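You operate a simulated robot arm through the tools that you are given. There is no shell and no other tool.

You are at the controls of a simulated robot arm. One attempt, no reset.

JOB
Clear the bad fruit: mouldy one to waste, bruised one to juice.
Fine: the fruit on the sorting tray; both go down the chute, the mouldy one first; set the chute lever for each and leave it on juice. Where these are worked on the way, their far stop is far enough and under half their travel is too little: chute lever.

The check looks at the end state, three seconds after you hand in, the way a careful person would. Anything else that was tipped, shoved, dropped, spilled or broken makes it a failure.

ROBOT AND FRAMES
A 6-joint arm with a two-finger gripper, fixed in place. Base frame: the origin is on the floor under the middle of its stand, x ahead of it, y to its left, z up; the work surface is at about z = 880. Units: mm, degrees, N and s.
It reaches about 1417 mm from its shoulder. Its first joint turns from -166.0 to 166.0 degrees. Payload 3.43 kg.
The TCP is the grasp point between the finger pads, 20 mm short of the fingertips. In the tool frame z runs along the fingers and y along their closing line. The gripper opens to 190 mm; its body begins 248 mm behind the TCP.
Orientation is that of the tool frame in the base frame, as [roll, pitch, yaw] about the fixed x, y, z axes, in that order (R = Rz(yaw) Ry(pitch) Rx(roll)). With the fingers straight down and closing along the base's y, the tool's x points along the base's -x, its y along +y and its z along -z.

CONTROLS
- The arm moves only by the tool servo_tool. Its argument "series" is a list of rows, each a list of 3 entries, a list of its own where there are three numbers: the shift along the tool's x, y, z in mm, then the turn, a rotation vector about the tool's x, y, z in degrees, then the finger opening in mm, from 0 to 190. In form: [[[x, y, z], [ax, ay, az], grip], ...]. A call has 1 to 20 rows; each row shifts and turns the commanded pose from where the row before left it, along the tool's axes as they then stand. Rows are played at 5 a second. More than 50 mm and 8.6 degrees between two rows, or a gripper value outside its range, and nothing of the call is played. A pose out of reach is approached as far as the arm can. The call stops where the force on the tool passes 90 N (or 10 N more than at its start, if that is more) or the arm is blocked; 0.2 s more then pass. Each finger travels about 153 mm/s and halts on what it meets, pressing with about 31 N; the grip force reading is that of the motor and also rises with nothing between the fingers. The clock runs only during rows and for 0.2 s after the last one: add rows that do not move to give the fingers time. The reply holds the time, the measured pose of the TCP, the force on the tool along the base axes, the opening and the grip force, in the units named above and with some noise, with the torque about the TCP (base axes, N m) and any sound that the robot's microphone picked up, and new pictures: "views" is both (left out), scene, wrist or none.
- Cameras (640 x 400 px; columns grow to the right, rows downward): "scene" is fixed at [422.4, -509.4, 1635.3]; the picture's right is [0.75, -0.67, 0.00], its down [-0.60, -0.67, -0.43] and it looks along [0.28, 0.32, -0.90] (base axes); focal length 241 px, centre (320, 200). "wrist" rides on the gripper at [71, -8, -288] in the tool frame; the picture's right is [0.12, 0.99, 0.00], its down [-0.96, 0.12, -0.25] and it looks along [-0.25, 0.03, 0.97] (tool axes); focal length 261 px, centre (320, 200). There is no depth. A picture from a camera that has moved, and an enlarged one, comes with that camera's place and axes in the base frame and with its lens. The place of the scene camera against the robot may be out by one fixed shift of up to 25 mm in any direction.
- move_column(by): moves the trunk up (or, below 0, down) by that many mm; the arm rides with it, the base frame stays. It gives what a move gives, with no picture.
- close_up(camera, box): a new picture of the part [left, top, right, bottom] of that camera's present view, enlarged. The clock stands still meanwhile.
- job_done(): hands the job in; it is judged then, once.

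Nothing tells you positions but the pictures and the camera data. Unless the task says otherwise, let go and move clear before handing in.

The tools are called after ">>>" as a command line: name --argument value ..., lists and objects as JSON in quotes. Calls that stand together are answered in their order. servo_tool: Moves the arm, as the interface text tells. Its arguments: {"type":"object","properties":{"series":{"type":"array","items":{"type":"array"}},"views":{"type":"string","enum":["both","scene","wrist","none"]}},"required":["series"]} The other tools are called the same way: move_column (by) moves the trunk up or down; close_up (camera, box) takes an enlarged picture of a part of a camera's view; job_done () hands the job in.

At the start:

```text
time_s: 0.0
tcp_pos: [756.3, -157.7, 1172.8]
orientation: [-180.0, -0.2, -180.0]
ft_force: [-0.8, 0.2, -0.8]
wrist_torque: [-0.03, 0.0, -0.02]
finger_gap: 190.0
gripper_force: 0.1
trunk travel left (down, up): [-325.0, 115.0]
```

scene: 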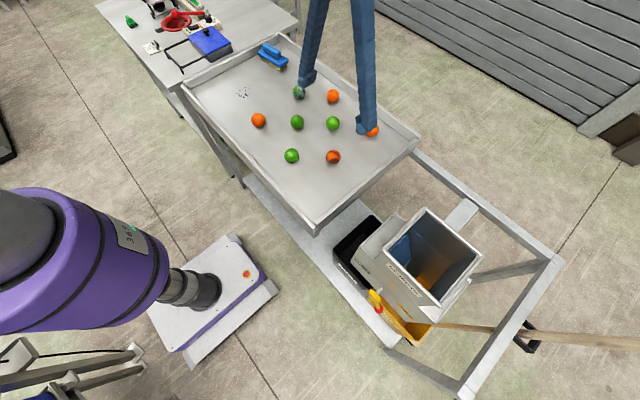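
wrist: 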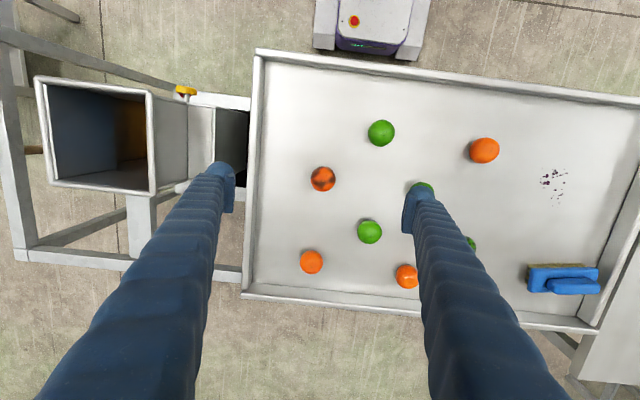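

I see a tray with oranges and limes, a chute with a yellow/red lever at right of the tray. I'll enlarge the views to identify the mouldy and bruised fruit and the lever.

>>> close_up --camera "scene" --box '[220, 60, 420, 185]'

>>> close_up --camera "scene" --box '[320, 190, 560, 340]'

>>> close_up --camera "wrist" --box '[240, 90, 560, 290]'

>>> close_up --camera "wrist" --box '[0, 60, 260, 222]'

```text
3.20 times, centred on (320, 122) of scene
camera zoom: at [422.4, -509.4, 1635.3], right [0.75, -0.67, 0.0], down [-0.6, -0.67, -0.43], along [0.28, 0.32, -0.9], focal length 770 px, centre (320, 448)
```

zoom: 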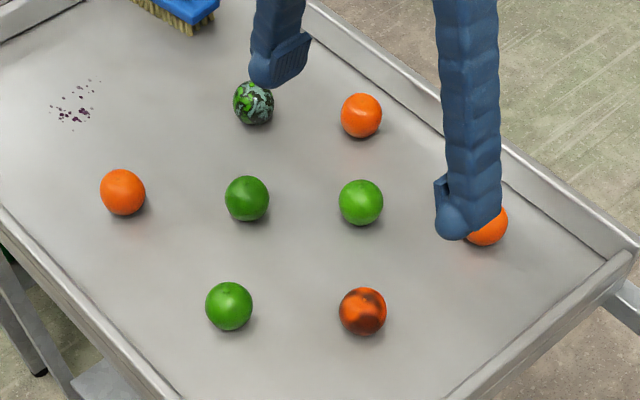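

```text
2.67 times, centred on (440, 265) of scene
camera zoom: at [422.4, -509.4, 1635.3], right [0.75, -0.67, 0.0], down [-0.6, -0.67, -0.43], along [0.28, 0.32, -0.9], focal length 642 px, centre (0, 27)
```

zoom: 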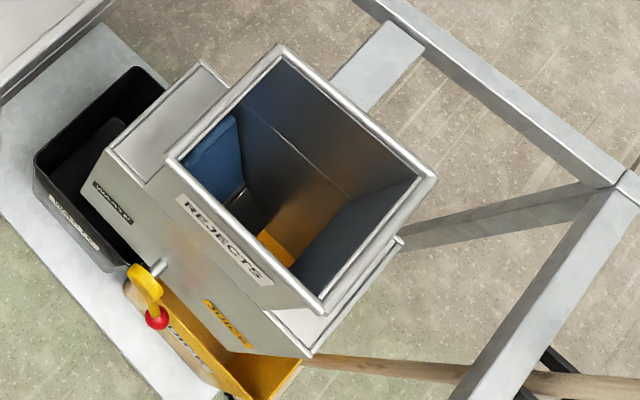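

```text
2.00 times, centred on (400, 190) of wrist
camera zoom: at [687.3, -167.0, 1460.6], right [-0.12, 0.99, 0.0], down [0.96, 0.12, 0.25], along [0.24, 0.03, -0.97], focal length 521 px, centre (160, 220)
```

zoom: 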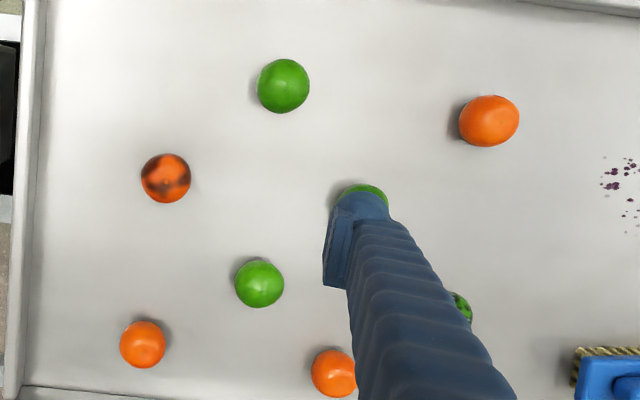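

```text
2.46 times, centred on (130, 141) of wrist
camera zoom: at [687.3, -167.0, 1460.6], right [-0.12, 0.99, 0.0], down [0.96, 0.12, 0.25], along [0.24, 0.03, -0.97], focal length 642 px, centre (788, 345)
```

zoom: 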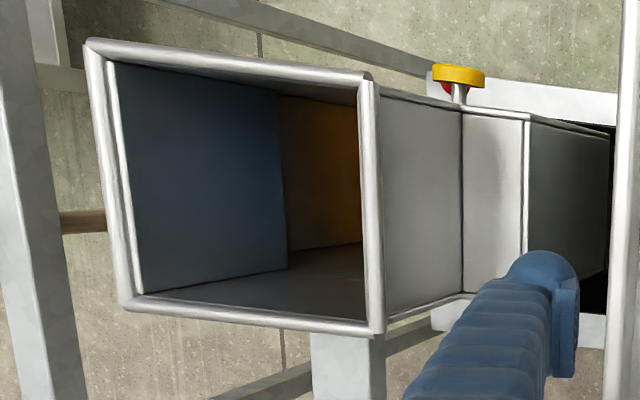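

Mottled grey-green fruit at about (885, 195) looks mouldy and the dark-blotched orange at about (776, -150) bruised. The chute hopper rim is near x 650–855, y -500 to -724, z ≈ 915, with the lever on its robot-facing side. I'll move the wrist camera near the chute at safe height to look at the lever.

>>> servo_tool --series '[[[22, -40, 0], [0, 0, 0], 190], [[22, -40, 0], [0, 0, 0], 190], [[22, -40, 0], [0, 0, 0], 190], [[22, -40, 0], [0, 0, 0], 190], [[22, -40, 0], [0, 0, 0], 190], [[22, -40, 0], [0, 0, 0], 190], [[22, -40, 0], [0, 0, 0], 190], [[22, -40, 0], [0, 0, 0], 190], [[22, -40, 0], [0, 0, 0], 190], [[0, 0, 0], [0, 0, 0], 190], [[0, 0, 0], [0, 0, 0], 190]]' --views "both"

```text
time_s: 2.4
tcp_pos: [555.1, -516.2, 1173.5]
orientation: [179.9, 0.0, -180.0]
ft_force: [0.5, -0.2, 0.2]
wrist_torque: [-0.07, 0.0, -0.01]
finger_gap: 189.9
gripper_force: 0.0
trunk travel left (down, up): [-325.0, 115.0]
camera wrist: at [486.5, -523.4, 1461.6], right [-0.12, 0.99, 0.0], down [0.96, 0.12, 0.25], along [0.25, 0.03, -0.97], focal length 261 px, centre (320, 200)
```

scene: 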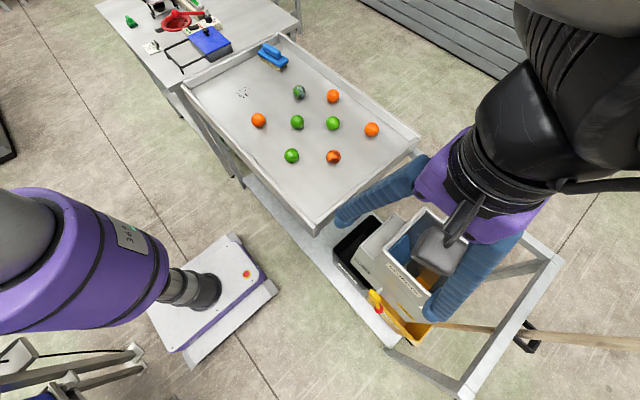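
wrist: 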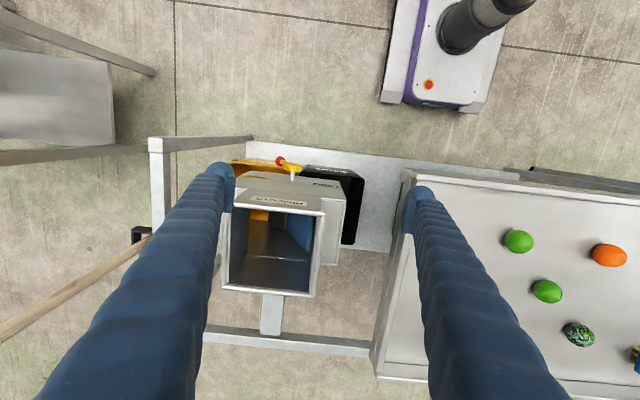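

The wrist camera now sees the lever and the chute from the robot's side; I'll enlarge it.

>>> close_up --camera "wrist" --box '[200, 140, 400, 265]'

>>> close_up --camera "wrist" --box '[230, 145, 310, 195]'

>>> close_up --camera "scene" --box '[240, 70, 400, 170]'

>>> close_up --camera "scene" --box '[340, 250, 440, 312]'

```text
3.20 times, centred on (300, 202) of wrist
camera zoom: at [486.5, -523.4, 1461.6], right [-0.12, 0.99, 0.0], down [0.96, 0.12, 0.25], along [0.25, 0.03, -0.97], focal length 834 px, centre (384, 192)
```

zoom: 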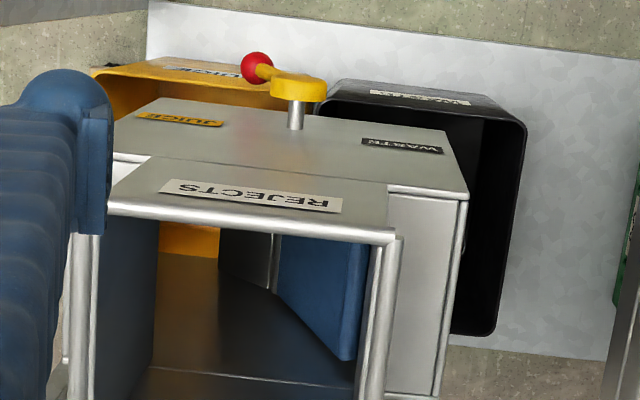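

```text
8.00 times, centred on (270, 170) of wrist
camera zoom: at [486.5, -523.4, 1461.6], right [-0.12, 0.99, 0.0], down [0.96, 0.12, 0.25], along [0.25, 0.03, -0.97], focal length 2085 px, centre (720, 440)
```

zoom: 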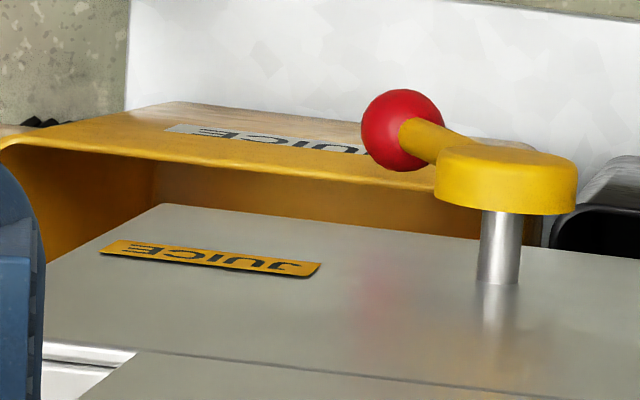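

```text
4.00 times, centred on (320, 120) of scene
camera zoom: at [422.4, -509.4, 1635.3], right [0.75, -0.67, 0.0], down [-0.6, -0.67, -0.43], along [0.28, 0.32, -0.9], focal length 962 px, centre (320, 520)
```

zoom: 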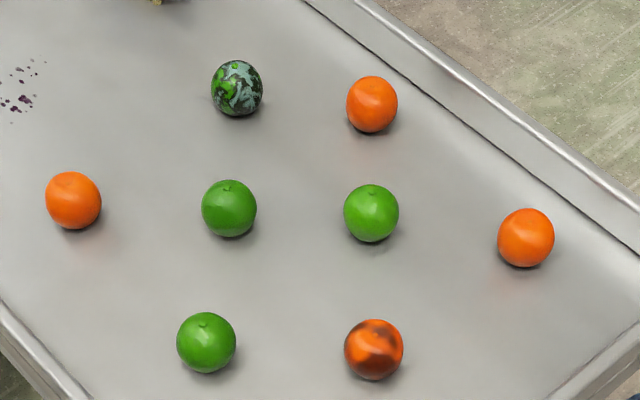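

```text
6.40 times, centred on (390, 281) of scene
camera zoom: at [422.4, -509.4, 1635.3], right [0.75, -0.67, 0.0], down [-0.6, -0.67, -0.43], along [0.28, 0.32, -0.9], focal length 1540 px, centre (-128, -318)
```

zoom: 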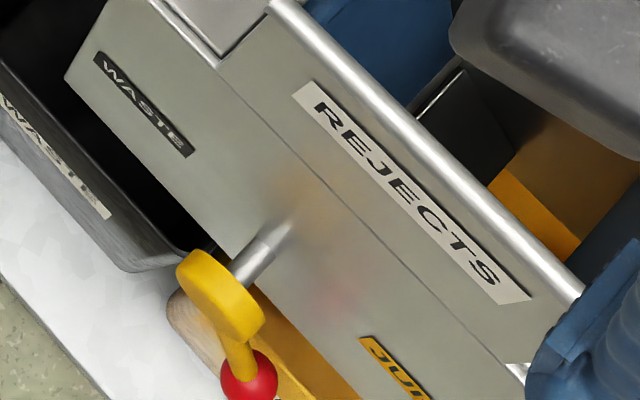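

The lever is a pendulum hanging from a shaft at about (608, -598, 582), with its red knob at about (608, -655, 480), leaning to the JUICE side now. I'll tilt the tool forward and go lower in front of it for a proper look.

>>> servo_tool --series '[[[0, 0, 0], [0, -7.5, 0], 190], [[0, 0, 0], [0, -7.5, 0], 190], [[0, 0, 0], [0, -7.5, 0], 190], [[0, 0, 0], [0, -7.5, 0], 190], [[0, 0, 0], [0, -7.5, 0], 190], [[0, 0, 0], [0, -7.5, 0], 190], [[39.6, -5.5, 17.5], [0, 0, 0], 190], [[39.6, -5.5, 17.5], [0, 0, 0], 190], [[39.6, -5.5, 17.5], [0, 0, 0], 190], [[39.6, -5.5, 17.5], [0, 0, 0], 190], [[39.6, -5.5, 17.5], [0, 0, 0], 190], [[39.6, -5.5, 17.5], [0, 0, 0], 190], [[39.6, -5.5, 17.5], [0, 0, 0], 190], [[39.6, -5.5, 17.5], [0, 0, 0], 190], [[0, 0, 0], [0, 0, 0], 190], [[0, 0, 0], [0, 0, 0], 190]]' --views "both"

```text
time_s: 5.8
tcp_pos: [438.1, -584.2, 859.1]
orientation: [178.9, 44.7, 179.6]
ft_force: [-0.4, -0.1, 0.2]
wrist_torque: [-0.07, 0.05, -0.07]
finger_gap: 189.9
gripper_force: 0.0
out of reach, approached as far as the arm can: row 13, 14
trunk travel left (down, up): [-325.0, 115.0]
camera wrist: at [185.7, -596.8, 1013.4], right [-0.09, 0.99, -0.07], down [0.51, 0.11, 0.85], along [0.86, 0.04, -0.51], focal length 261 px, centre (320, 200)
```

scene: 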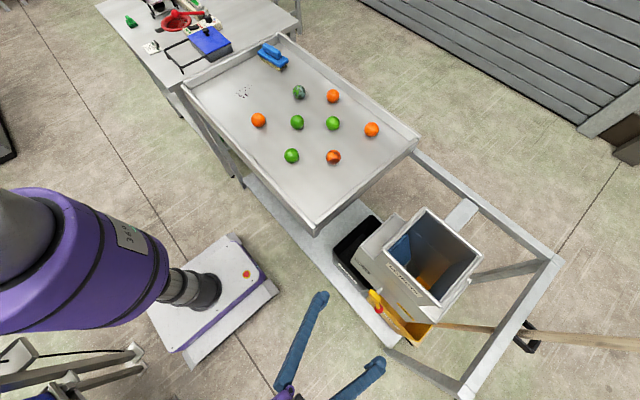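
wrist: 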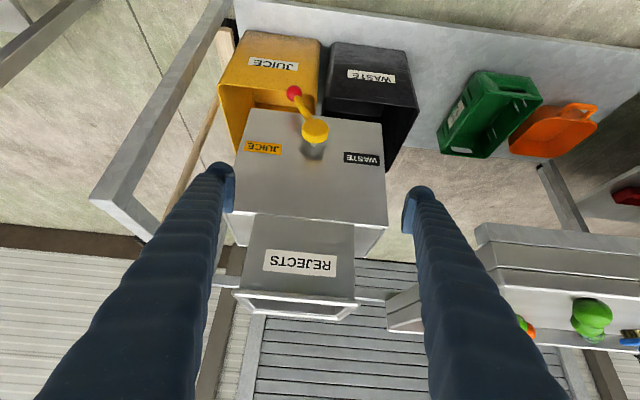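

The wrist picture is upside down (image down = up in the world), showing the lever leaning to JUICE, both bins beneath. I'll zoom in on the lever.

>>> close_up --camera "wrist" --box '[210, 20, 430, 157]'

>>> close_up --camera "wrist" --box '[270, 75, 350, 125]'

```text
2.91 times, centred on (320, 88) of wrist
camera zoom: at [185.7, -596.8, 1013.4], right [-0.09, 0.99, -0.07], down [0.51, 0.11, 0.85], along [0.86, 0.04, -0.51], focal length 758 px, centre (320, 524)
```

zoom: 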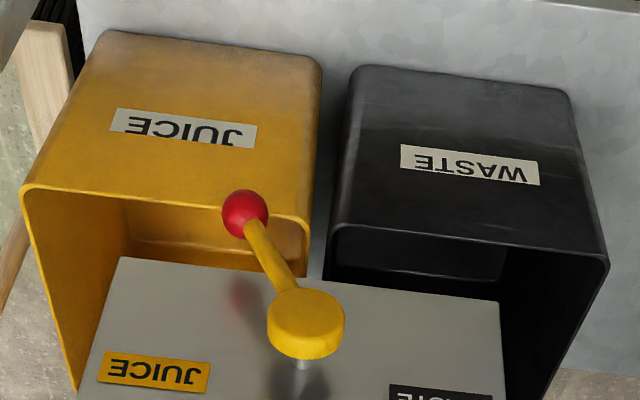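

```text
8.00 times, centred on (310, 100) of wrist
camera zoom: at [185.7, -596.8, 1013.4], right [-0.09, 0.99, -0.07], down [0.51, 0.11, 0.85], along [0.86, 0.04, -0.51], focal length 2085 px, centre (400, 1000)
```

zoom: 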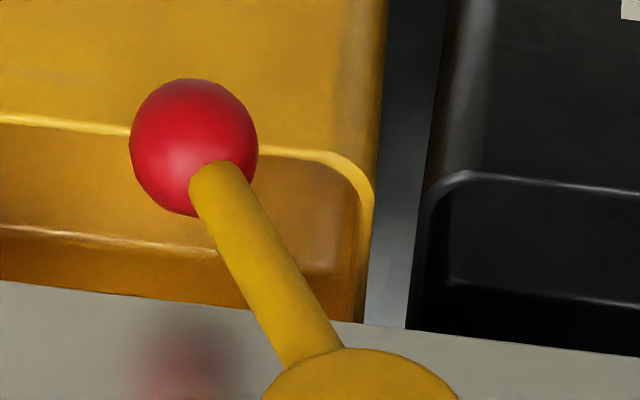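

The lever's hub is at about (608, -600, 583) and the knob about (605, -660, 472), 39 mm across, leaning to JUICE; bins' rims are near z 420 and the box's front near x 640. I'll lower the trunk so the arm can reach the lever comfortably.

>>> move_column --by -300

```text
time_s: 8.8
tcp_pos: [436.8, -585.8, 557.8]
orientation: [178.9, 44.7, 179.6]
ft_force: [0.5, 0.4, 0.1]
wrist_torque: [0.03, -0.03, 0.0]
finger_gap: 189.8
gripper_force: 0.1
trunk travel left (down, up): [-25.0, 415.0]
```

Trunk is down; I'll check the commanded pose with a still row and a fresh picture while narrowing the fingers.

>>> servo_tool --series '[[[0, 0, 0], [0, 0, 0], 150], [[0, 0, 0], [0, 0, 0], 90], [[0, 0, 0], [0, 0, 0], 90]]' --views "both"

```text
time_s: 9.6
tcp_pos: [437.5, -584.8, 558.0]
orientation: [178.9, 44.8, 179.5]
ft_force: [0.4, -0.5, 0.4]
wrist_torque: [0.02, -0.01, 0.0]
finger_gap: 89.9
gripper_force: 0.1
trunk travel left (down, up): [-25.0, 415.0]
camera wrist: at [185.6, -597.2, 713.0], right [-0.09, 0.99, -0.07], down [0.51, 0.11, 0.85], along [0.86, 0.04, -0.51], focal length 261 px, centre (320, 200)
```

scene: 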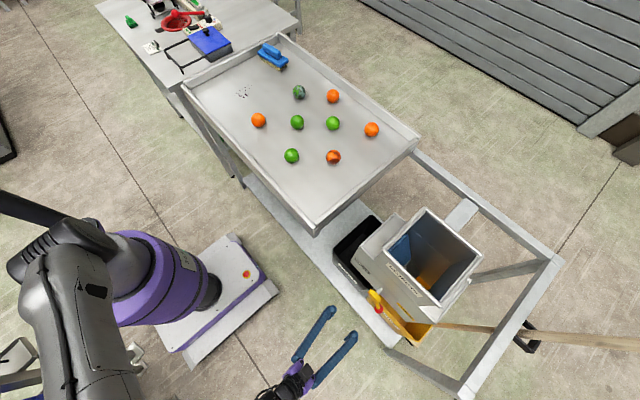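
wrist: 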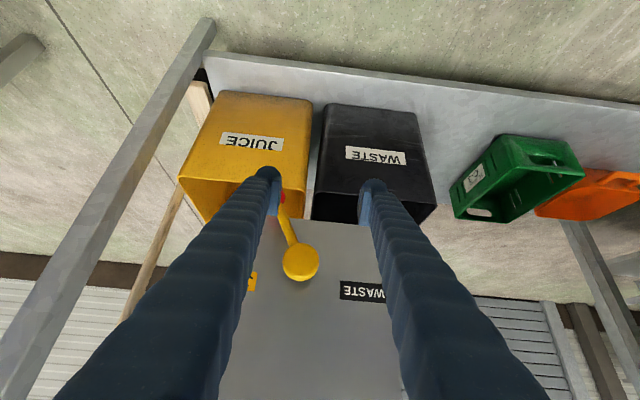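

Commanded pose is consistent with the measured one. Next I go to a stand-off about 100 mm short of the knob along the finger direction, fingers 90 mm apart to straddle it.

>>> servo_tool --series '[[[-15.2, -18.9, 19.3], [0, 0, 0], 90], [[-15.2, -18.9, 19.3], [0, 0, 0], 90], [[-15.2, -18.9, 19.3], [0, 0, 0], 90], [[-15.2, -18.9, 19.3], [0, 0, 0], 90], [[0, 0, 0], [0, 0, 0], 90], [[0, 0, 0], [0, 0, 0], 90]]' --views "both"

```text
time_s: 11.0
tcp_pos: [535.3, -661.5, 545.5]
orientation: [179.0, 44.8, 179.5]
ft_force: [0.2, -1.2, 0.1]
wrist_torque: [0.01, -0.04, 0.02]
finger_gap: 89.8
gripper_force: 0.0
trunk travel left (down, up): [-25.0, 415.0]
camera wrist: at [283.7, -673.3, 700.5], right [-0.09, 0.99, -0.07], down [0.51, 0.11, 0.85], along [0.86, 0.04, -0.51], focal length 261 px, centre (320, 200)
```

scene: 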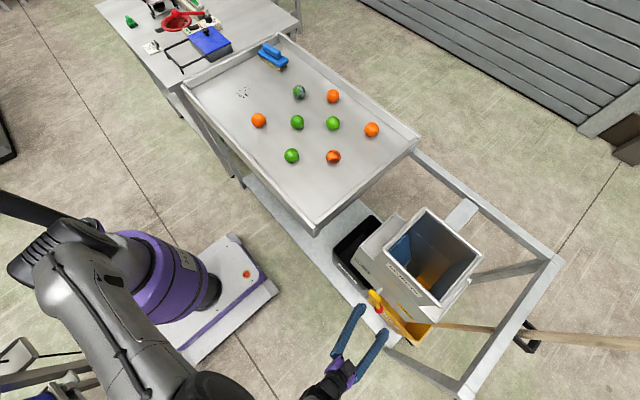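
wrist: 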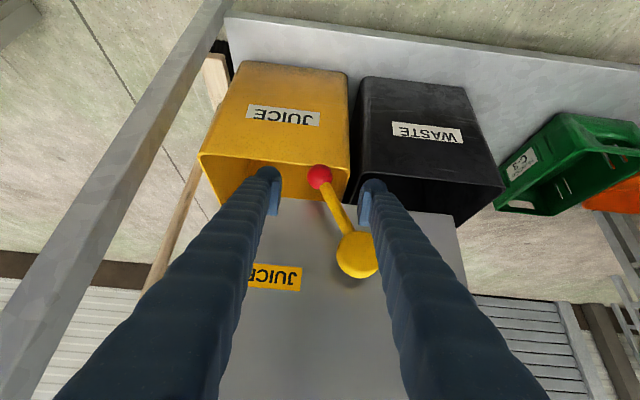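

The knob is right between the fingers in view. I'll advance about 95 mm so the fingers straddle it.

>>> servo_tool --series '[[[1.5, 0, 32], [0, 0, 0], 90], [[1.5, 0, 32], [0, 0, 0], 90], [[2, 0, 31], [0, 0, 0], 90], [[0, 0, 0], [0, 0, 0], 90], [[0, 0, 0], [0, 0, 0], 90]]' --views "both"

```text
time_s: 12.2
tcp_pos: [598.6, -657.8, 475.0]
orientation: [178.9, 44.7, 179.6]
ft_force: [0.6, -0.1, 0.1]
wrist_torque: [0.04, 0.0, -0.03]
finger_gap: 90.1
gripper_force: 0.1
trunk travel left (down, up): [-25.0, 415.0]
camera wrist: at [348.7, -669.8, 630.2], right [-0.09, 0.99, -0.07], down [0.51, 0.11, 0.85], along [0.86, 0.04, -0.52], focal length 261 px, centre (320, 200)
```

scene: 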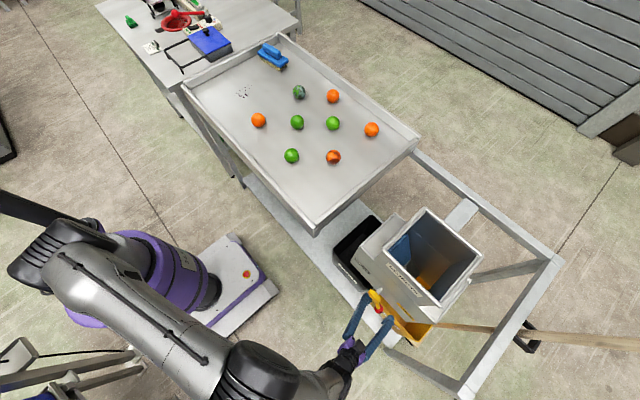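
wrist: 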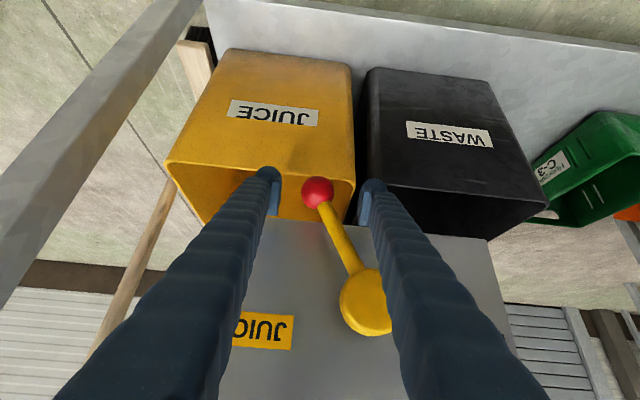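

The fingers straddle the knob. Now I sweep toward +y (WASTE side) with small steps.

>>> servo_tool --series '[[[0, 10, 0], [0, 0, 0], 90], [[0, 10, 0], [0, 0, 0], 90], [[0, 10, 0], [0, 0, 0], 90], [[0, 10, 0], [0, 0, 0], 90], [[0, 10, 0], [0, 0, 0], 90], [[0, 10, 0], [0, 0, 0], 90], [[0, 10, 0], [0, 0, 0], 90], [[0, 10, 0], [0, 0, 0], 90], [[0, 0, 0], [0, 0, 0], 90]]' --views "both"

```text
time_s: 14.2
tcp_pos: [596.7, -579.3, 476.3]
orientation: [178.9, 44.7, 179.4]
ft_force: [0.3, -0.1, -0.1]
wrist_torque: [0.0, 0.02, -0.03]
finger_gap: 90.1
gripper_force: 0.1
trunk travel left (down, up): [-25.0, 415.0]
camera wrist: at [345.5, -590.9, 630.8], right [-0.09, 0.99, -0.07], down [0.51, 0.11, 0.85], along [0.86, 0.04, -0.52], focal length 261 px, centre (320, 200)
```

scene: 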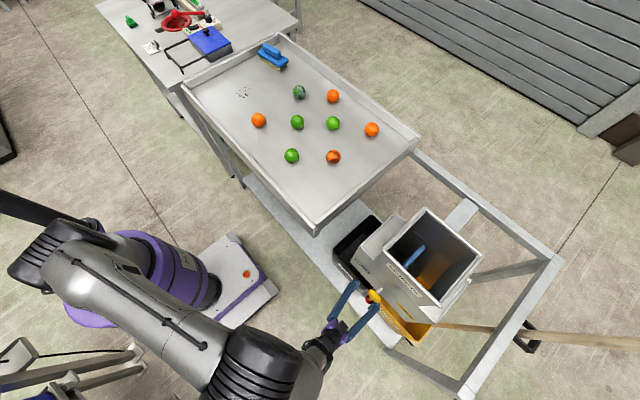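
wrist: 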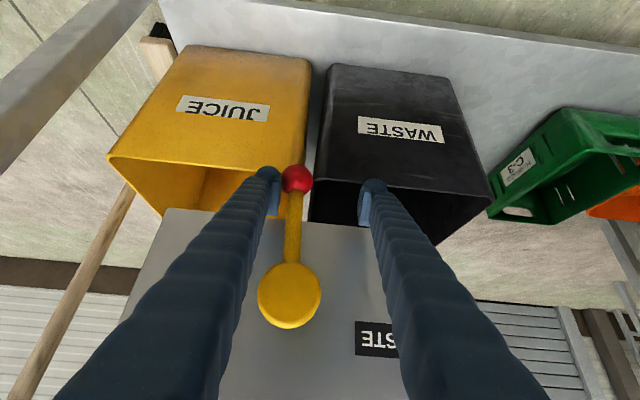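

The lever is at mid-swing with negligible force, and the flap inside the hopper moved too. I'll continue until it meets the far stop.

>>> servo_tool --series '[[[0, 10, 0], [0, 0, 0], 90], [[0, 10, 0], [0, 0, 0], 90], [[0, 10, 0], [0, 0, 0], 90], [[0, 10, 0], [0, 0, 0], 90], [[0, 5, 0], [0, 0, 0], 90], [[0, 0, 0], [0, 0, 0], 90]]' --views "both"

```text
time_s: 15.6
tcp_pos: [605.7, -549.6, 479.8]
orientation: [178.1, 44.5, 179.2]
ft_force: [-0.4, 0.5, -0.4]
wrist_torque: [0.04, 0.0, 0.01]
finger_gap: 90.3
gripper_force: 0.0
out of reach, approached as far as the arm can: row 3, 4, 5
trunk travel left (down, up): [-25.0, 415.0]
camera wrist: at [354.8, -563.3, 636.5], right [-0.09, 0.99, -0.06], down [0.51, 0.1, 0.85], along [0.85, 0.05, -0.52], focal length 261 px, centre (320, 200)
```

scene: 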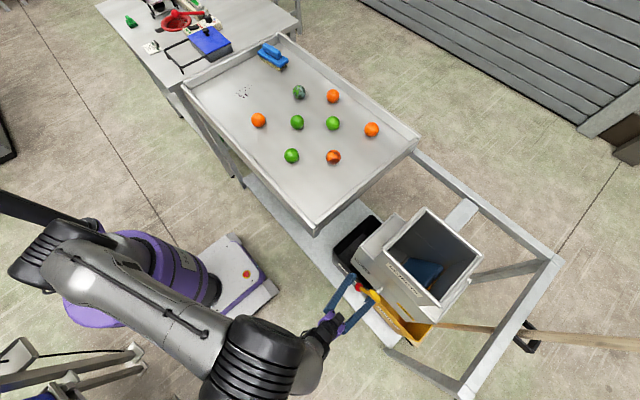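
wrist: 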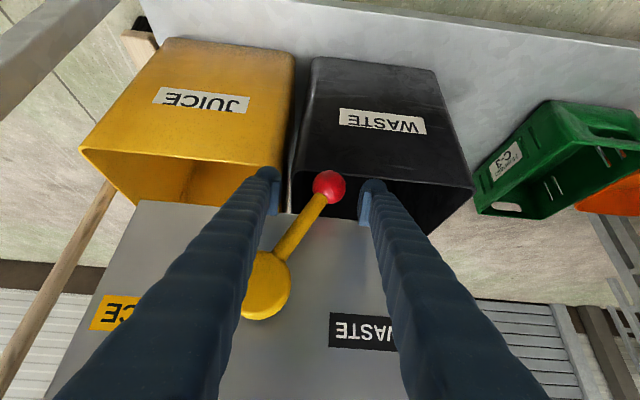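

The lever has snapped over to WASTE (knob now near y ≈ -540, mirror of its start). I'll zoom in to confirm before backing out.

>>> close_up --camera "wrist" --box '[200, 130, 440, 330]'

>>> close_up --camera "scene" --box '[340, 190, 500, 330]'

```text
2.00 times, centred on (320, 230) of wrist
camera zoom: at [354.8, -563.3, 636.5], right [-0.09, 0.99, -0.06], down [0.51, 0.1, 0.85], along [0.85, 0.05, -0.52], focal length 521 px, centre (320, 140)
```

zoom: 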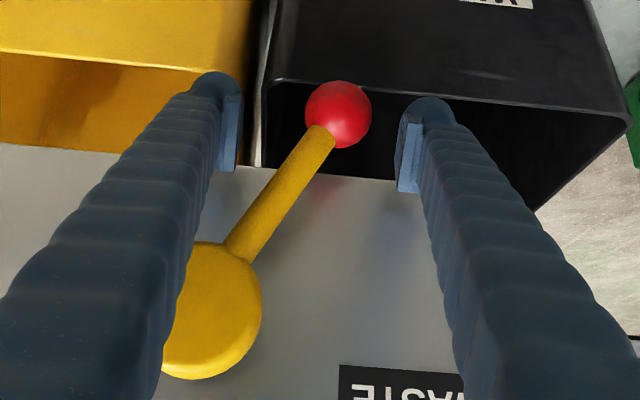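

```text
2.86 times, centred on (420, 260) of scene
camera zoom: at [422.4, -509.4, 1635.3], right [0.75, -0.67, 0.0], down [-0.6, -0.67, -0.43], along [0.28, 0.32, -0.9], focal length 687 px, centre (34, 29)
```

zoom: 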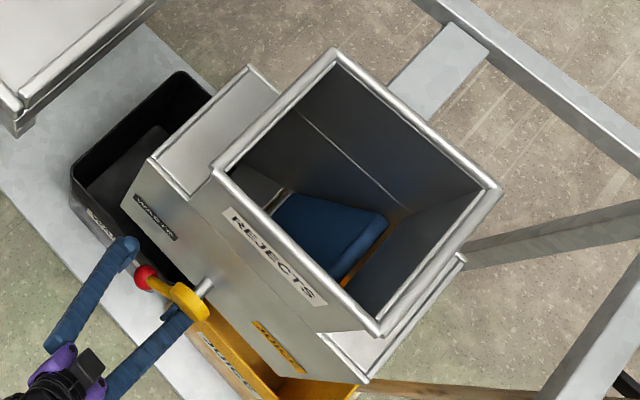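

The lever is leaning fully to WASTE and the blue flap covers the juice side. I'll back the fingers out along their own axis.

>>> servo_tool --series '[[[0, -2, -30], [0, 0, 0], 90], [[0, -2, -30], [0, 0, 0], 90], [[0, -2, -30], [0, 0, 0], 90], [[0, -2, -30], [0, 0, 0], 90], [[0, -2, -30], [0, 0, 0], 90], [[0, 0, 0], [0, 0, 0], 90]]' --views "both"

```text
time_s: 17.0
tcp_pos: [498.1, -563.1, 584.0]
orientation: [178.9, 44.8, 179.6]
ft_force: [-0.1, -0.4, 0.2]
wrist_torque: [0.0, -0.02, -0.01]
finger_gap: 90.4
gripper_force: 0.1
trunk travel left (down, up): [-25.0, 415.0]
camera wrist: at [245.7, -574.3, 739.7], right [-0.09, 0.99, -0.07], down [0.51, 0.11, 0.85], along [0.86, 0.04, -0.51], focal length 261 px, centre (320, 200)
```

scene: 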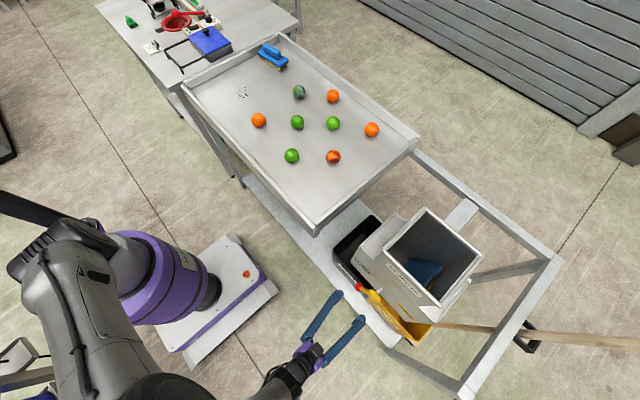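
wrist: 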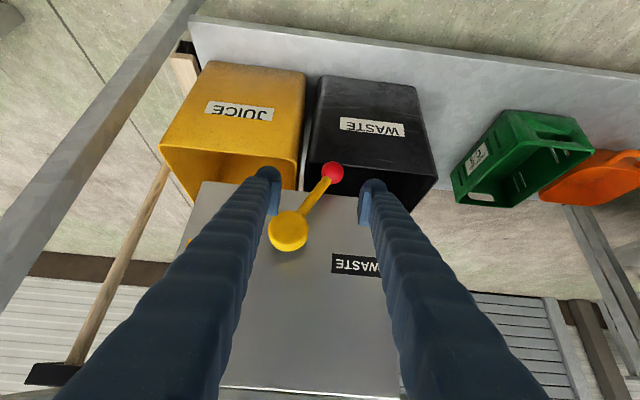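

Lever is clear of the fingers and set to WASTE. I'll raise the trunk back up.

>>> move_column --by 300

>>> servo_tool --series '[[[-34, 5, -34.3], [0, 0, 0], 110], [[-34, 5, -34.3], [0, 0, 0], 110], [[-34, 5, -34.3], [0, 0, 0], 110], [[-34, 5, -34.3], [0, 0, 0], 110], [[-34, 5, -34.3], [0, 0, 0], 110], [[-34, 5, -34.3], [0, 0, 0], 110], [[0, 0, 0], [0, 7.5, 0], 110], [[0, 0, 0], [0, 7.5, 0], 110], [[0, 0, 0], [0, 7.5, 0], 110], [[0, 0, 0], [0, 7.5, 0], 110], [[0, 0, 0], [0, 7.5, 0], 110], [[0, 0, 0], [0, 7.5, 0], 110], [[0, 0, 0], [0, 0, 0], 110]]' --views "both"

```text
time_s: 20.0
tcp_pos: [497.5, -562.5, 883.9]
orientation: [178.8, 44.7, 179.5]
ft_force: [-0.3, -0.2, 0.2]
wrist_torque: [-0.01, -0.01, -0.03]
finger_gap: 90.1
gripper_force: 0.1
trunk travel left (down, up): [-325.0, 115.0]
```

```text
time_s: 22.8
tcp_pos: [495.5, -537.8, 1175.3]
orientation: [179.2, -0.3, -179.7]
ft_force: [0.6, -0.6, 0.4]
wrist_torque: [0.0, -0.05, 0.0]
finger_gap: 109.9
gripper_force: 0.1
trunk travel left (down, up): [-325.0, 115.0]
camera wrist: at [428.0, -549.9, 1462.9], right [-0.12, 0.99, 0.01], down [0.96, 0.12, 0.24], along [0.24, 0.04, -0.97], focal length 261 px, centre (320, 200)
```

scene: 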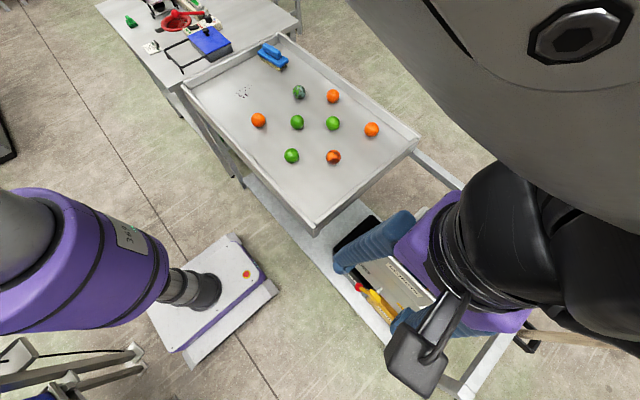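
wrist: 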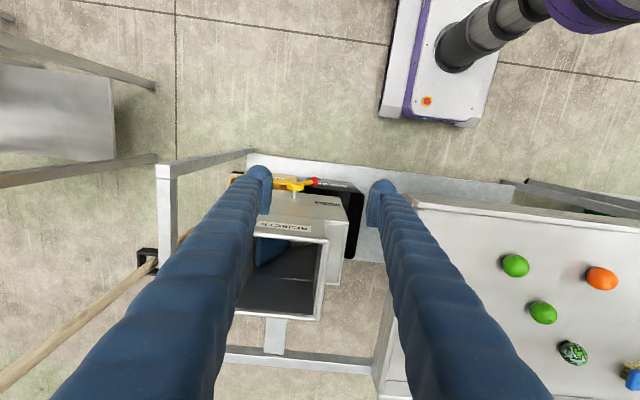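

Upright again at a safe height. Next I travel over the tray to above the mouldy fruit for a closer look.

>>> servo_tool --series '[[[-20.9, 43.1, 0], [0, 0, 0], 110], [[-20.9, 43.1, 0], [0, 0, 0], 110], [[-20.9, 43.1, 0], [0, 0, 0], 110], [[-20.9, 43.1, 0], [0, 0, 0], 110], [[-20.9, 43.1, 0], [0, 0, 0], 110], [[-20.9, 43.1, 0], [0, 0, 0], 110], [[-20.9, 43.1, 0], [0, 0, 0], 110], [[-20.9, 43.1, 0], [0, 0, 0], 110], [[-20.9, 43.1, 0], [0, 0, 0], 110], [[-20.9, 43.1, 0], [0, 0, 0], 110], [[-20.9, 43.1, 0], [0, 0, 0], 110], [[-20.9, 43.1, 0], [0, 0, 0], 110], [[-20.9, 43.1, 0], [0, 0, 0], 110], [[-20.9, 43.1, 0], [0, 0, 0], 110], [[-20.9, 43.1, 0], [0, 0, 0], 110], [[-20.9, 43.1, 0], [0, 0, 0], 110], [[0, 0, 0], [0, 0, 0], 110], [[0, 0, 0], [0, 0, 0], 110]]' --views "both"

```text
time_s: 26.6
tcp_pos: [830.3, 155.8, 1182.8]
orientation: [179.2, -0.2, -179.6]
ft_force: [1.1, -0.5, -0.3]
wrist_torque: [0.11, 0.05, 0.0]
finger_gap: 109.9
gripper_force: 0.1
trunk travel left (down, up): [-325.0, 115.0]
camera wrist: at [762.6, 143.4, 1470.5], right [-0.12, 0.99, 0.01], down [0.96, 0.12, 0.24], along [0.24, 0.04, -0.97], focal length 261 px, centre (320, 200)
```

scene: 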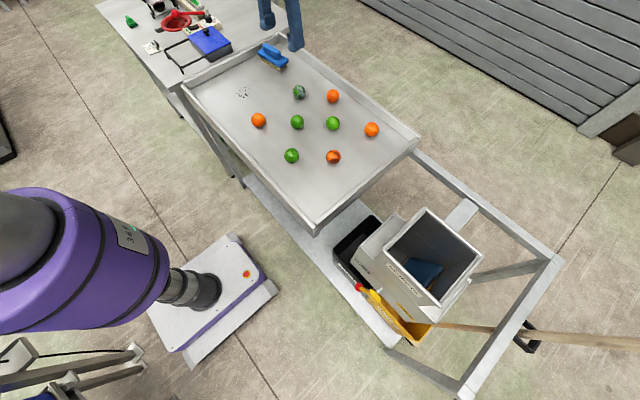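
wrist: 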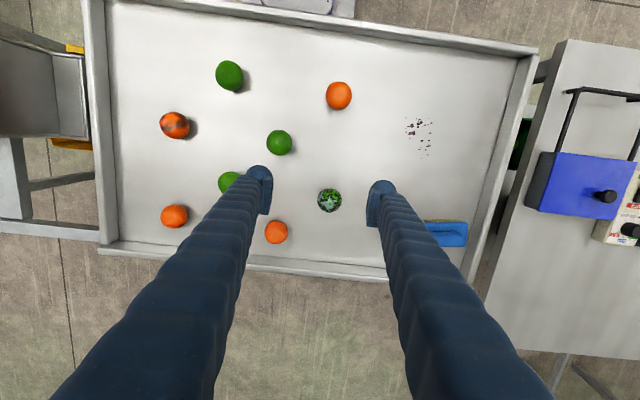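

The mouldy fruit is between the fingers in the view, at about (904, 189, 905). I'll square the tool up and descend to about z = 1000 above it, then check alignment.

>>> servo_tool --series '[[[0, 0, 0], [0.8, 0, 0.4], 90], [[-14.8, 6.6, 36.6], [0, 0, 0], 90], [[-14.8, 6.6, 36.6], [0, 0, 0], 90], [[-14.8, 6.6, 36.6], [0, 0, 0], 90], [[-14.8, 6.6, 36.6], [0, 0, 0], 90], [[-14.8, 6.6, 36.6], [0, 0, 0], 90], [[0, 0, 0], [0, 0, 0], 90], [[0, 0, 0], [0, 0, 0], 90]]' --views "both"

```text
time_s: 28.4
tcp_pos: [899.7, 184.8, 997.0]
orientation: [-180.0, -0.3, 179.9]
ft_force: [0.3, 0.1, -0.4]
wrist_torque: [0.04, 0.03, 0.01]
finger_gap: 90.2
gripper_force: 0.0
trunk travel left (down, up): [-325.0, 115.0]
camera wrist: at [830.9, 177.8, 1286.1], right [-0.12, 0.99, 0.0], down [0.96, 0.11, 0.24], along [0.24, 0.03, -0.97], focal length 261 px, centre (320, 200)
```

scene: 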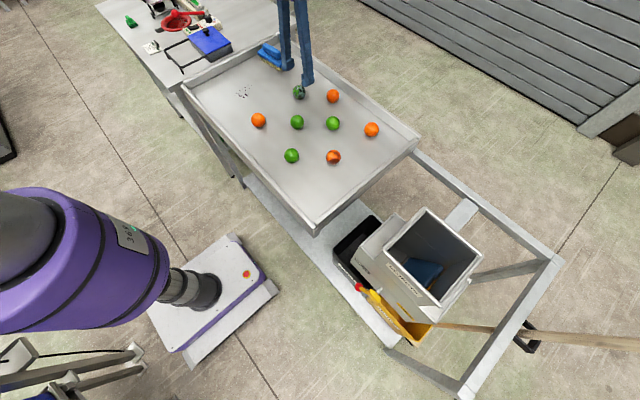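
wrist: 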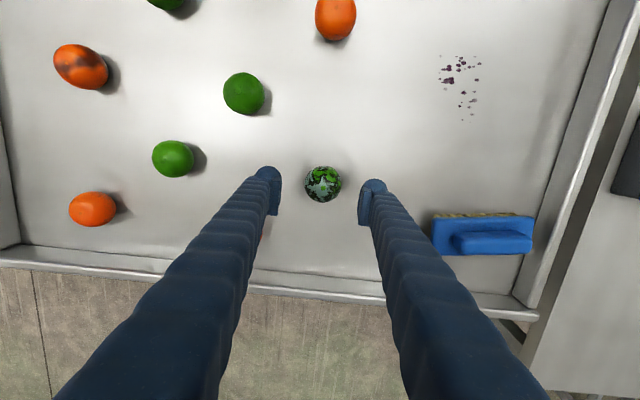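

The fruit sits nearly centred between the fingers; I'll correct by (+2.5, +6.5) mm, go down to z ≈ 910 and close on it.

>>> servo_tool --series '[[[-2.5, 6.5, 22], [0, 0, 0], 90], [[0, 0, 22], [0, 0, 0], 90], [[0, 0, 22], [0, 0, 0], 90], [[0, 0, 11], [0, 0, 0], 90], [[0, 0, 10], [0, 0, 0], 90], [[0, 0, 0], [0, 0, 0], 90], [[0, 0, 0], [0, 0, 0], 90]]' --views "both"

```text
time_s: 30.0
tcp_pos: [904.3, 191.8, 912.0]
orientation: [180.0, -0.3, -180.0]
ft_force: [-0.4, 1.2, 0.0]
wrist_torque: [0.06, 0.02, -0.01]
finger_gap: 90.2
gripper_force: 0.0
trunk travel left (down, up): [-325.0, 115.0]
camera wrist: at [835.5, 185.1, 1201.1], right [-0.12, 0.99, 0.0], down [0.96, 0.11, 0.24], along [0.24, 0.03, -0.97], focal length 261 px, centre (320, 200)
```

scene: 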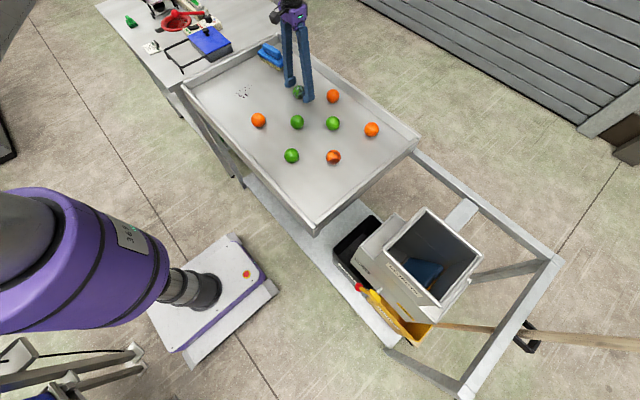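
wrist: 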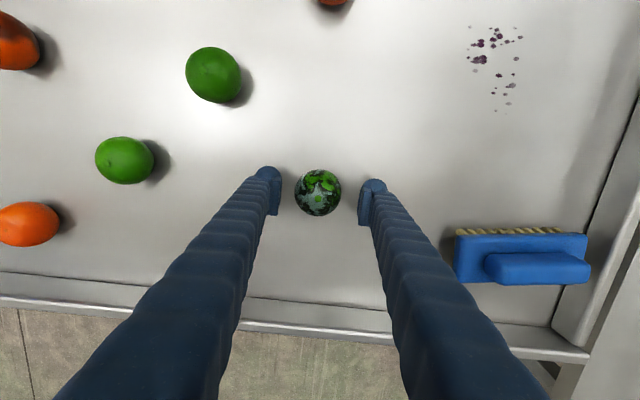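

Aligned to within a few mm. Closing on the fruit.

>>> servo_tool --series '[[[2, -1, 3], [0, 0, 0], 90], [[0, 0, 0], [0, 0, 0], 70], [[0, 0, 0], [0, 0, 0], 60], [[0, 0, 0], [0, 0, 0], 50], [[0, 0, 0], [0, 0, 0], 44], [[0, 0, 0], [0, 0, 0], 44]]' --views "both"

```text
time_s: 31.4
tcp_pos: [901.6, 191.9, 909.4]
orientation: [180.0, -0.3, -180.0]
ft_force: [-0.3, -0.4, 0.2]
wrist_torque: [-0.03, 0.02, 0.01]
finger_gap: 56.0
gripper_force: 31.0
trunk travel left (down, up): [-325.0, 115.0]
camera wrist: at [833.3, 183.9, 1197.7], right [-0.12, 0.99, 0.0], down [0.96, 0.11, 0.24], along [0.24, 0.03, -0.97], focal length 261 px, centre (320, 200)
```

scene: 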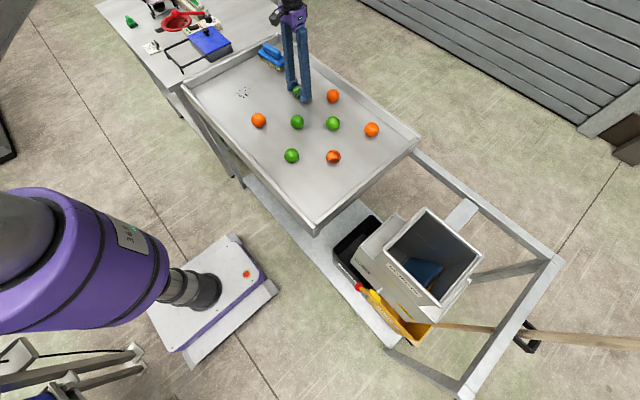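
wrist: 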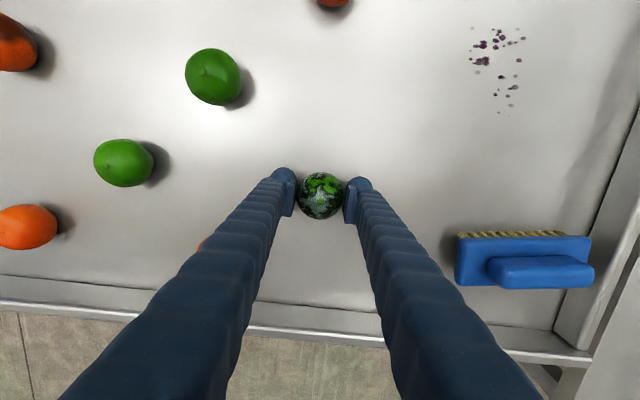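

Gripped at 56 mm with 31 N. Lifting straight up.

>>> servo_tool --series '[[[0, 0, -10], [0, 0, 0], 44], [[0, 0, -15], [0, 0, 0], 44], [[0, 0, -25], [0, 0, 0], 44], [[0, 0, -25], [0, 0, 0], 44], [[0, 0, -25], [0, 0, 0], 44], [[0, 0, -25], [0, 0, 0], 44], [[0, 0, -25], [0, 0, 0], 44], [[0, 0, -25], [0, 0, 0], 44], [[0, 0, -25], [0, 0, 0], 44], [[0, 0, 0], [0, 0, 0], 44]]' --views "both"

```text
time_s: 33.6
tcp_pos: [901.4, 193.5, 1109.4]
orientation: [180.0, -0.5, 179.9]
ft_force: [-1.0, 0.4, -1.5]
wrist_torque: [0.03, 0.01, -0.01]
finger_gap: 56.1
gripper_force: 31.3
trunk travel left (down, up): [-325.0, 115.0]
camera wrist: at [834.3, 185.1, 1398.0], right [-0.12, 0.99, 0.0], down [0.96, 0.11, 0.24], along [0.24, 0.03, -0.97], focal length 261 px, centre (320, 200)
```

scene: 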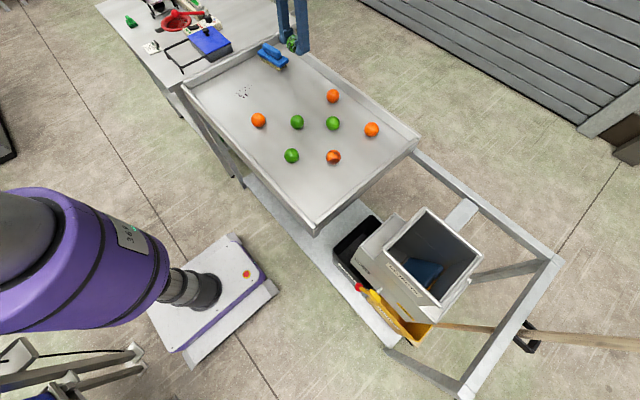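
wrist: 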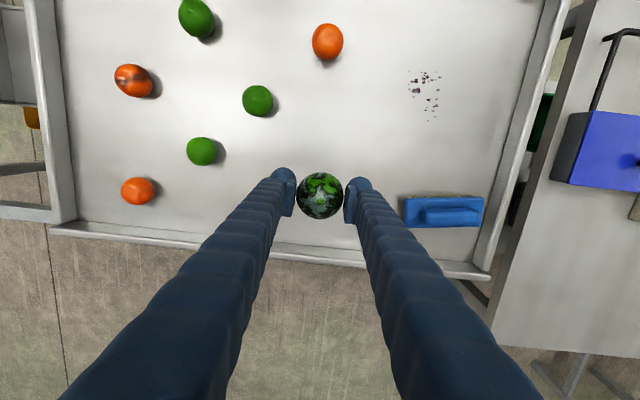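

The fruit is held. Carrying it to above the hopper centre at about (754, -597).

>>> servo_tool --series '[[[7.4, -39.4, 0], [0, 0, 0], 44], [[7.4, -39.4, 0], [0, 0, 0], 44], [[7.4, -39.4, 0], [0, 0, 0], 44], [[7.4, -39.4, 0], [0, 0, 0], 44], [[7.4, -39.4, 0], [0, 0, 0], 44], [[7.4, -39.4, 0], [0, 0, 0], 44], [[7.4, -39.4, 0], [0, 0, 0], 44], [[7.4, -39.4, 0], [0, 0, 0], 44], [[7.4, -39.4, 0], [0, 0, 0], 44], [[7.4, -39.4, 0], [0, 0, 0], 44], [[7.4, -39.4, 0], [0, 0, 0], 44], [[7.4, -39.4, 0], [0, 0, 0], 44], [[7.4, -39.4, 0], [0, 0, 0], 44], [[7.4, -39.4, 0], [0, 0, 0], 44], [[7.4, -39.4, 0], [0, 0, 0], 44], [[7.4, -39.4, 0], [0, 0, 0], 44], [[7.4, -39.4, 0], [0, 0, 0], 44], [[7.4, -39.4, 0], [0, 0, 0], 44], [[7.4, -39.4, 0], [0, 0, 0], 44], [[7.4, -39.4, 0], [0, 0, 0], 44]]' --views "none"

>>> servo_tool --series '[[[0, 0, 0], [0, 0, 0], 44], [[0, 0, 0], [0, 0, 0], 44]]' --views "both"

```text
time_s: 37.8
tcp_pos: [749.4, -594.9, 1108.0]
orientation: [-180.0, -0.3, 179.9]
ft_force: [0.3, 0.0, -1.1]
wrist_torque: [0.08, -0.03, 0.0]
finger_gap: 56.6
gripper_force: 31.1
trunk travel left (down, up): [-325.0, 115.0]
```

```text
time_s: 38.4
tcp_pos: [749.5, -593.3, 1108.1]
orientation: [-180.0, -0.2, 180.0]
ft_force: [-0.6, -0.4, -0.5]
wrist_torque: [0.06, -0.03, -0.03]
finger_gap: 56.4
gripper_force: 30.9
trunk travel left (down, up): [-325.0, 115.0]
camera wrist: at [681.6, -602.3, 1396.3], right [-0.12, 0.99, 0.0], down [0.96, 0.11, 0.24], along [0.24, 0.03, -0.97], focal length 261 px, centre (320, 200)
```

scene: 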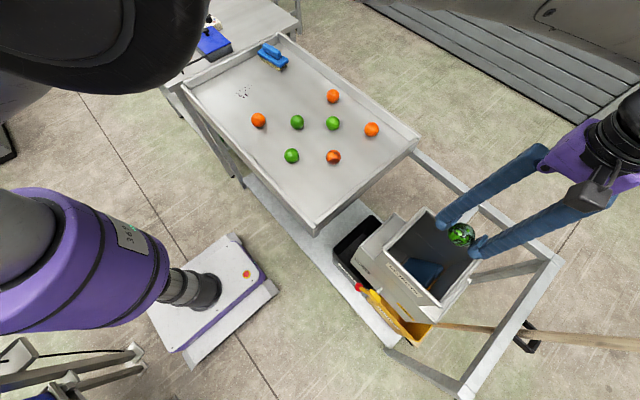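
wrist: 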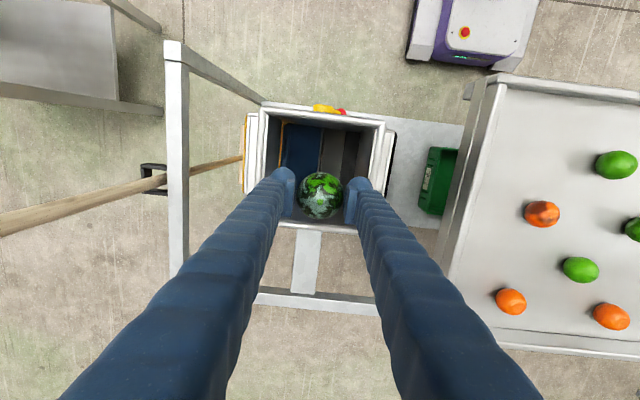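

Above the hopper; the flap covers the juice half and the waste half (+y) is open. Lowering the fingers a little inside the rim.

>>> servo_tool --series '[[[-4, 5, 30], [0, 0, 0], 44], [[0, 0, 35], [0, 0, 0], 44], [[0, 0, 35], [0, 0, 0], 44], [[0, 0, 35], [0, 0, 0], 44], [[0, 0, 30], [0, 0, 0], 44], [[0, 0, 25], [0, 0, 0], 44], [[0, 0, 20], [0, 0, 0], 44], [[0, 0, 0], [0, 0, 0], 44]]' --views "both"

```text
time_s: 40.2
tcp_pos: [757.0, -589.4, 900.1]
orientation: [-180.0, -0.4, 179.9]
ft_force: [0.1, 0.0, 0.1]
wrist_torque: [0.0, 0.01, -0.01]
finger_gap: 56.3
gripper_force: 30.7
trunk travel left (down, up): [-325.0, 115.0]
camera wrist: at [689.2, -597.0, 1188.9], right [-0.12, 0.99, 0.0], down [0.96, 0.11, 0.24], along [0.24, 0.03, -0.97], focal length 261 px, centre (320, 200)
```

scene: 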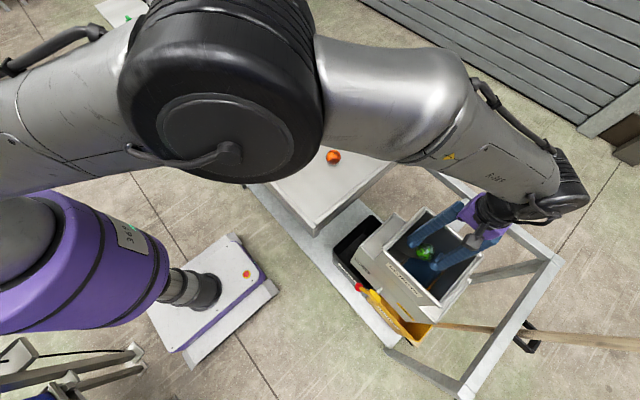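
wrist: 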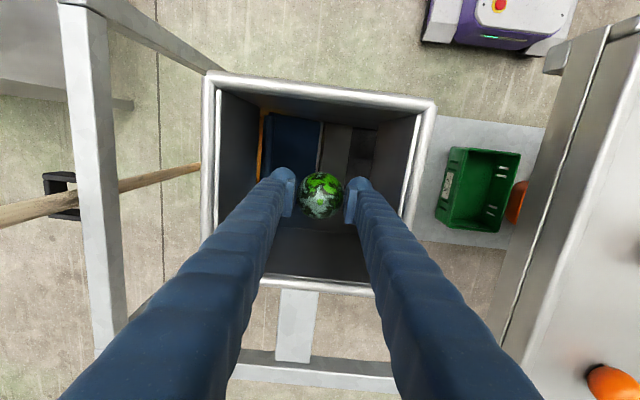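

Fruit is inside the rim over the waste side. Releasing.

>>> servo_tool --series '[[[0, 0, 0], [0, 0, 0], 60], [[0, 0, 0], [0, 0, 0], 75], [[0, 0, 0], [0, 0, 0], 85], [[0, 0, 0], [0, 0, 0], 85], [[0, 0, 0], [0, 0, 0], 85], [[0, 0, 0], [0, 0, 0], 85], [[0, 0, 0], [0, 0, 0], 85]]' --views "both"

```text
time_s: 41.8
tcp_pos: [756.9, -587.7, 900.3]
orientation: [-180.0, -0.3, 179.9]
ft_force: [-0.1, 0.3, 1.0]
wrist_torque: [0.0, 0.0, -0.01]
finger_gap: 84.7
gripper_force: 0.1
trunk travel left (down, up): [-325.0, 115.0]
camera wrist: at [689.4, -596.8, 1188.8], right [-0.12, 0.99, 0.0], down [0.96, 0.11, 0.24], along [0.24, 0.03, -0.97], focal length 261 px, centre (320, 200)
```

scene: 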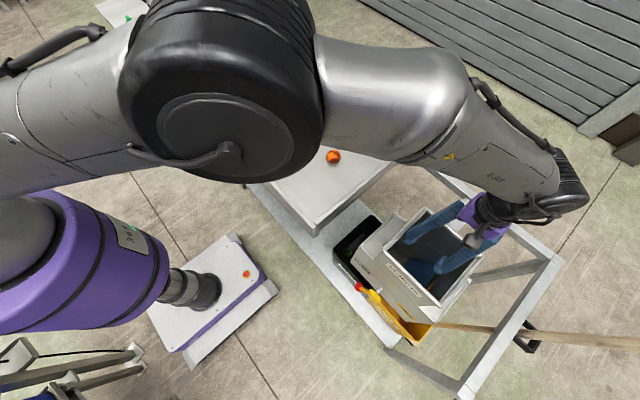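
wrist: 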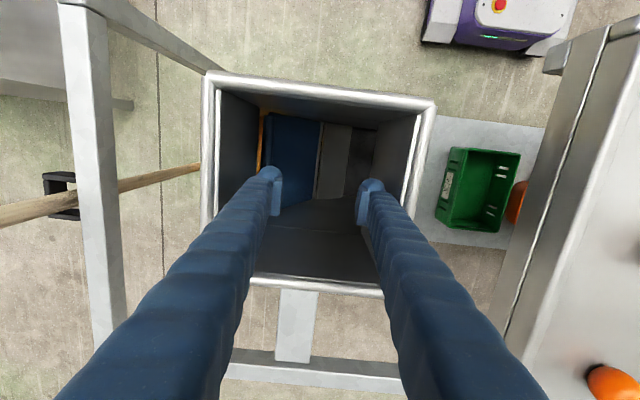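

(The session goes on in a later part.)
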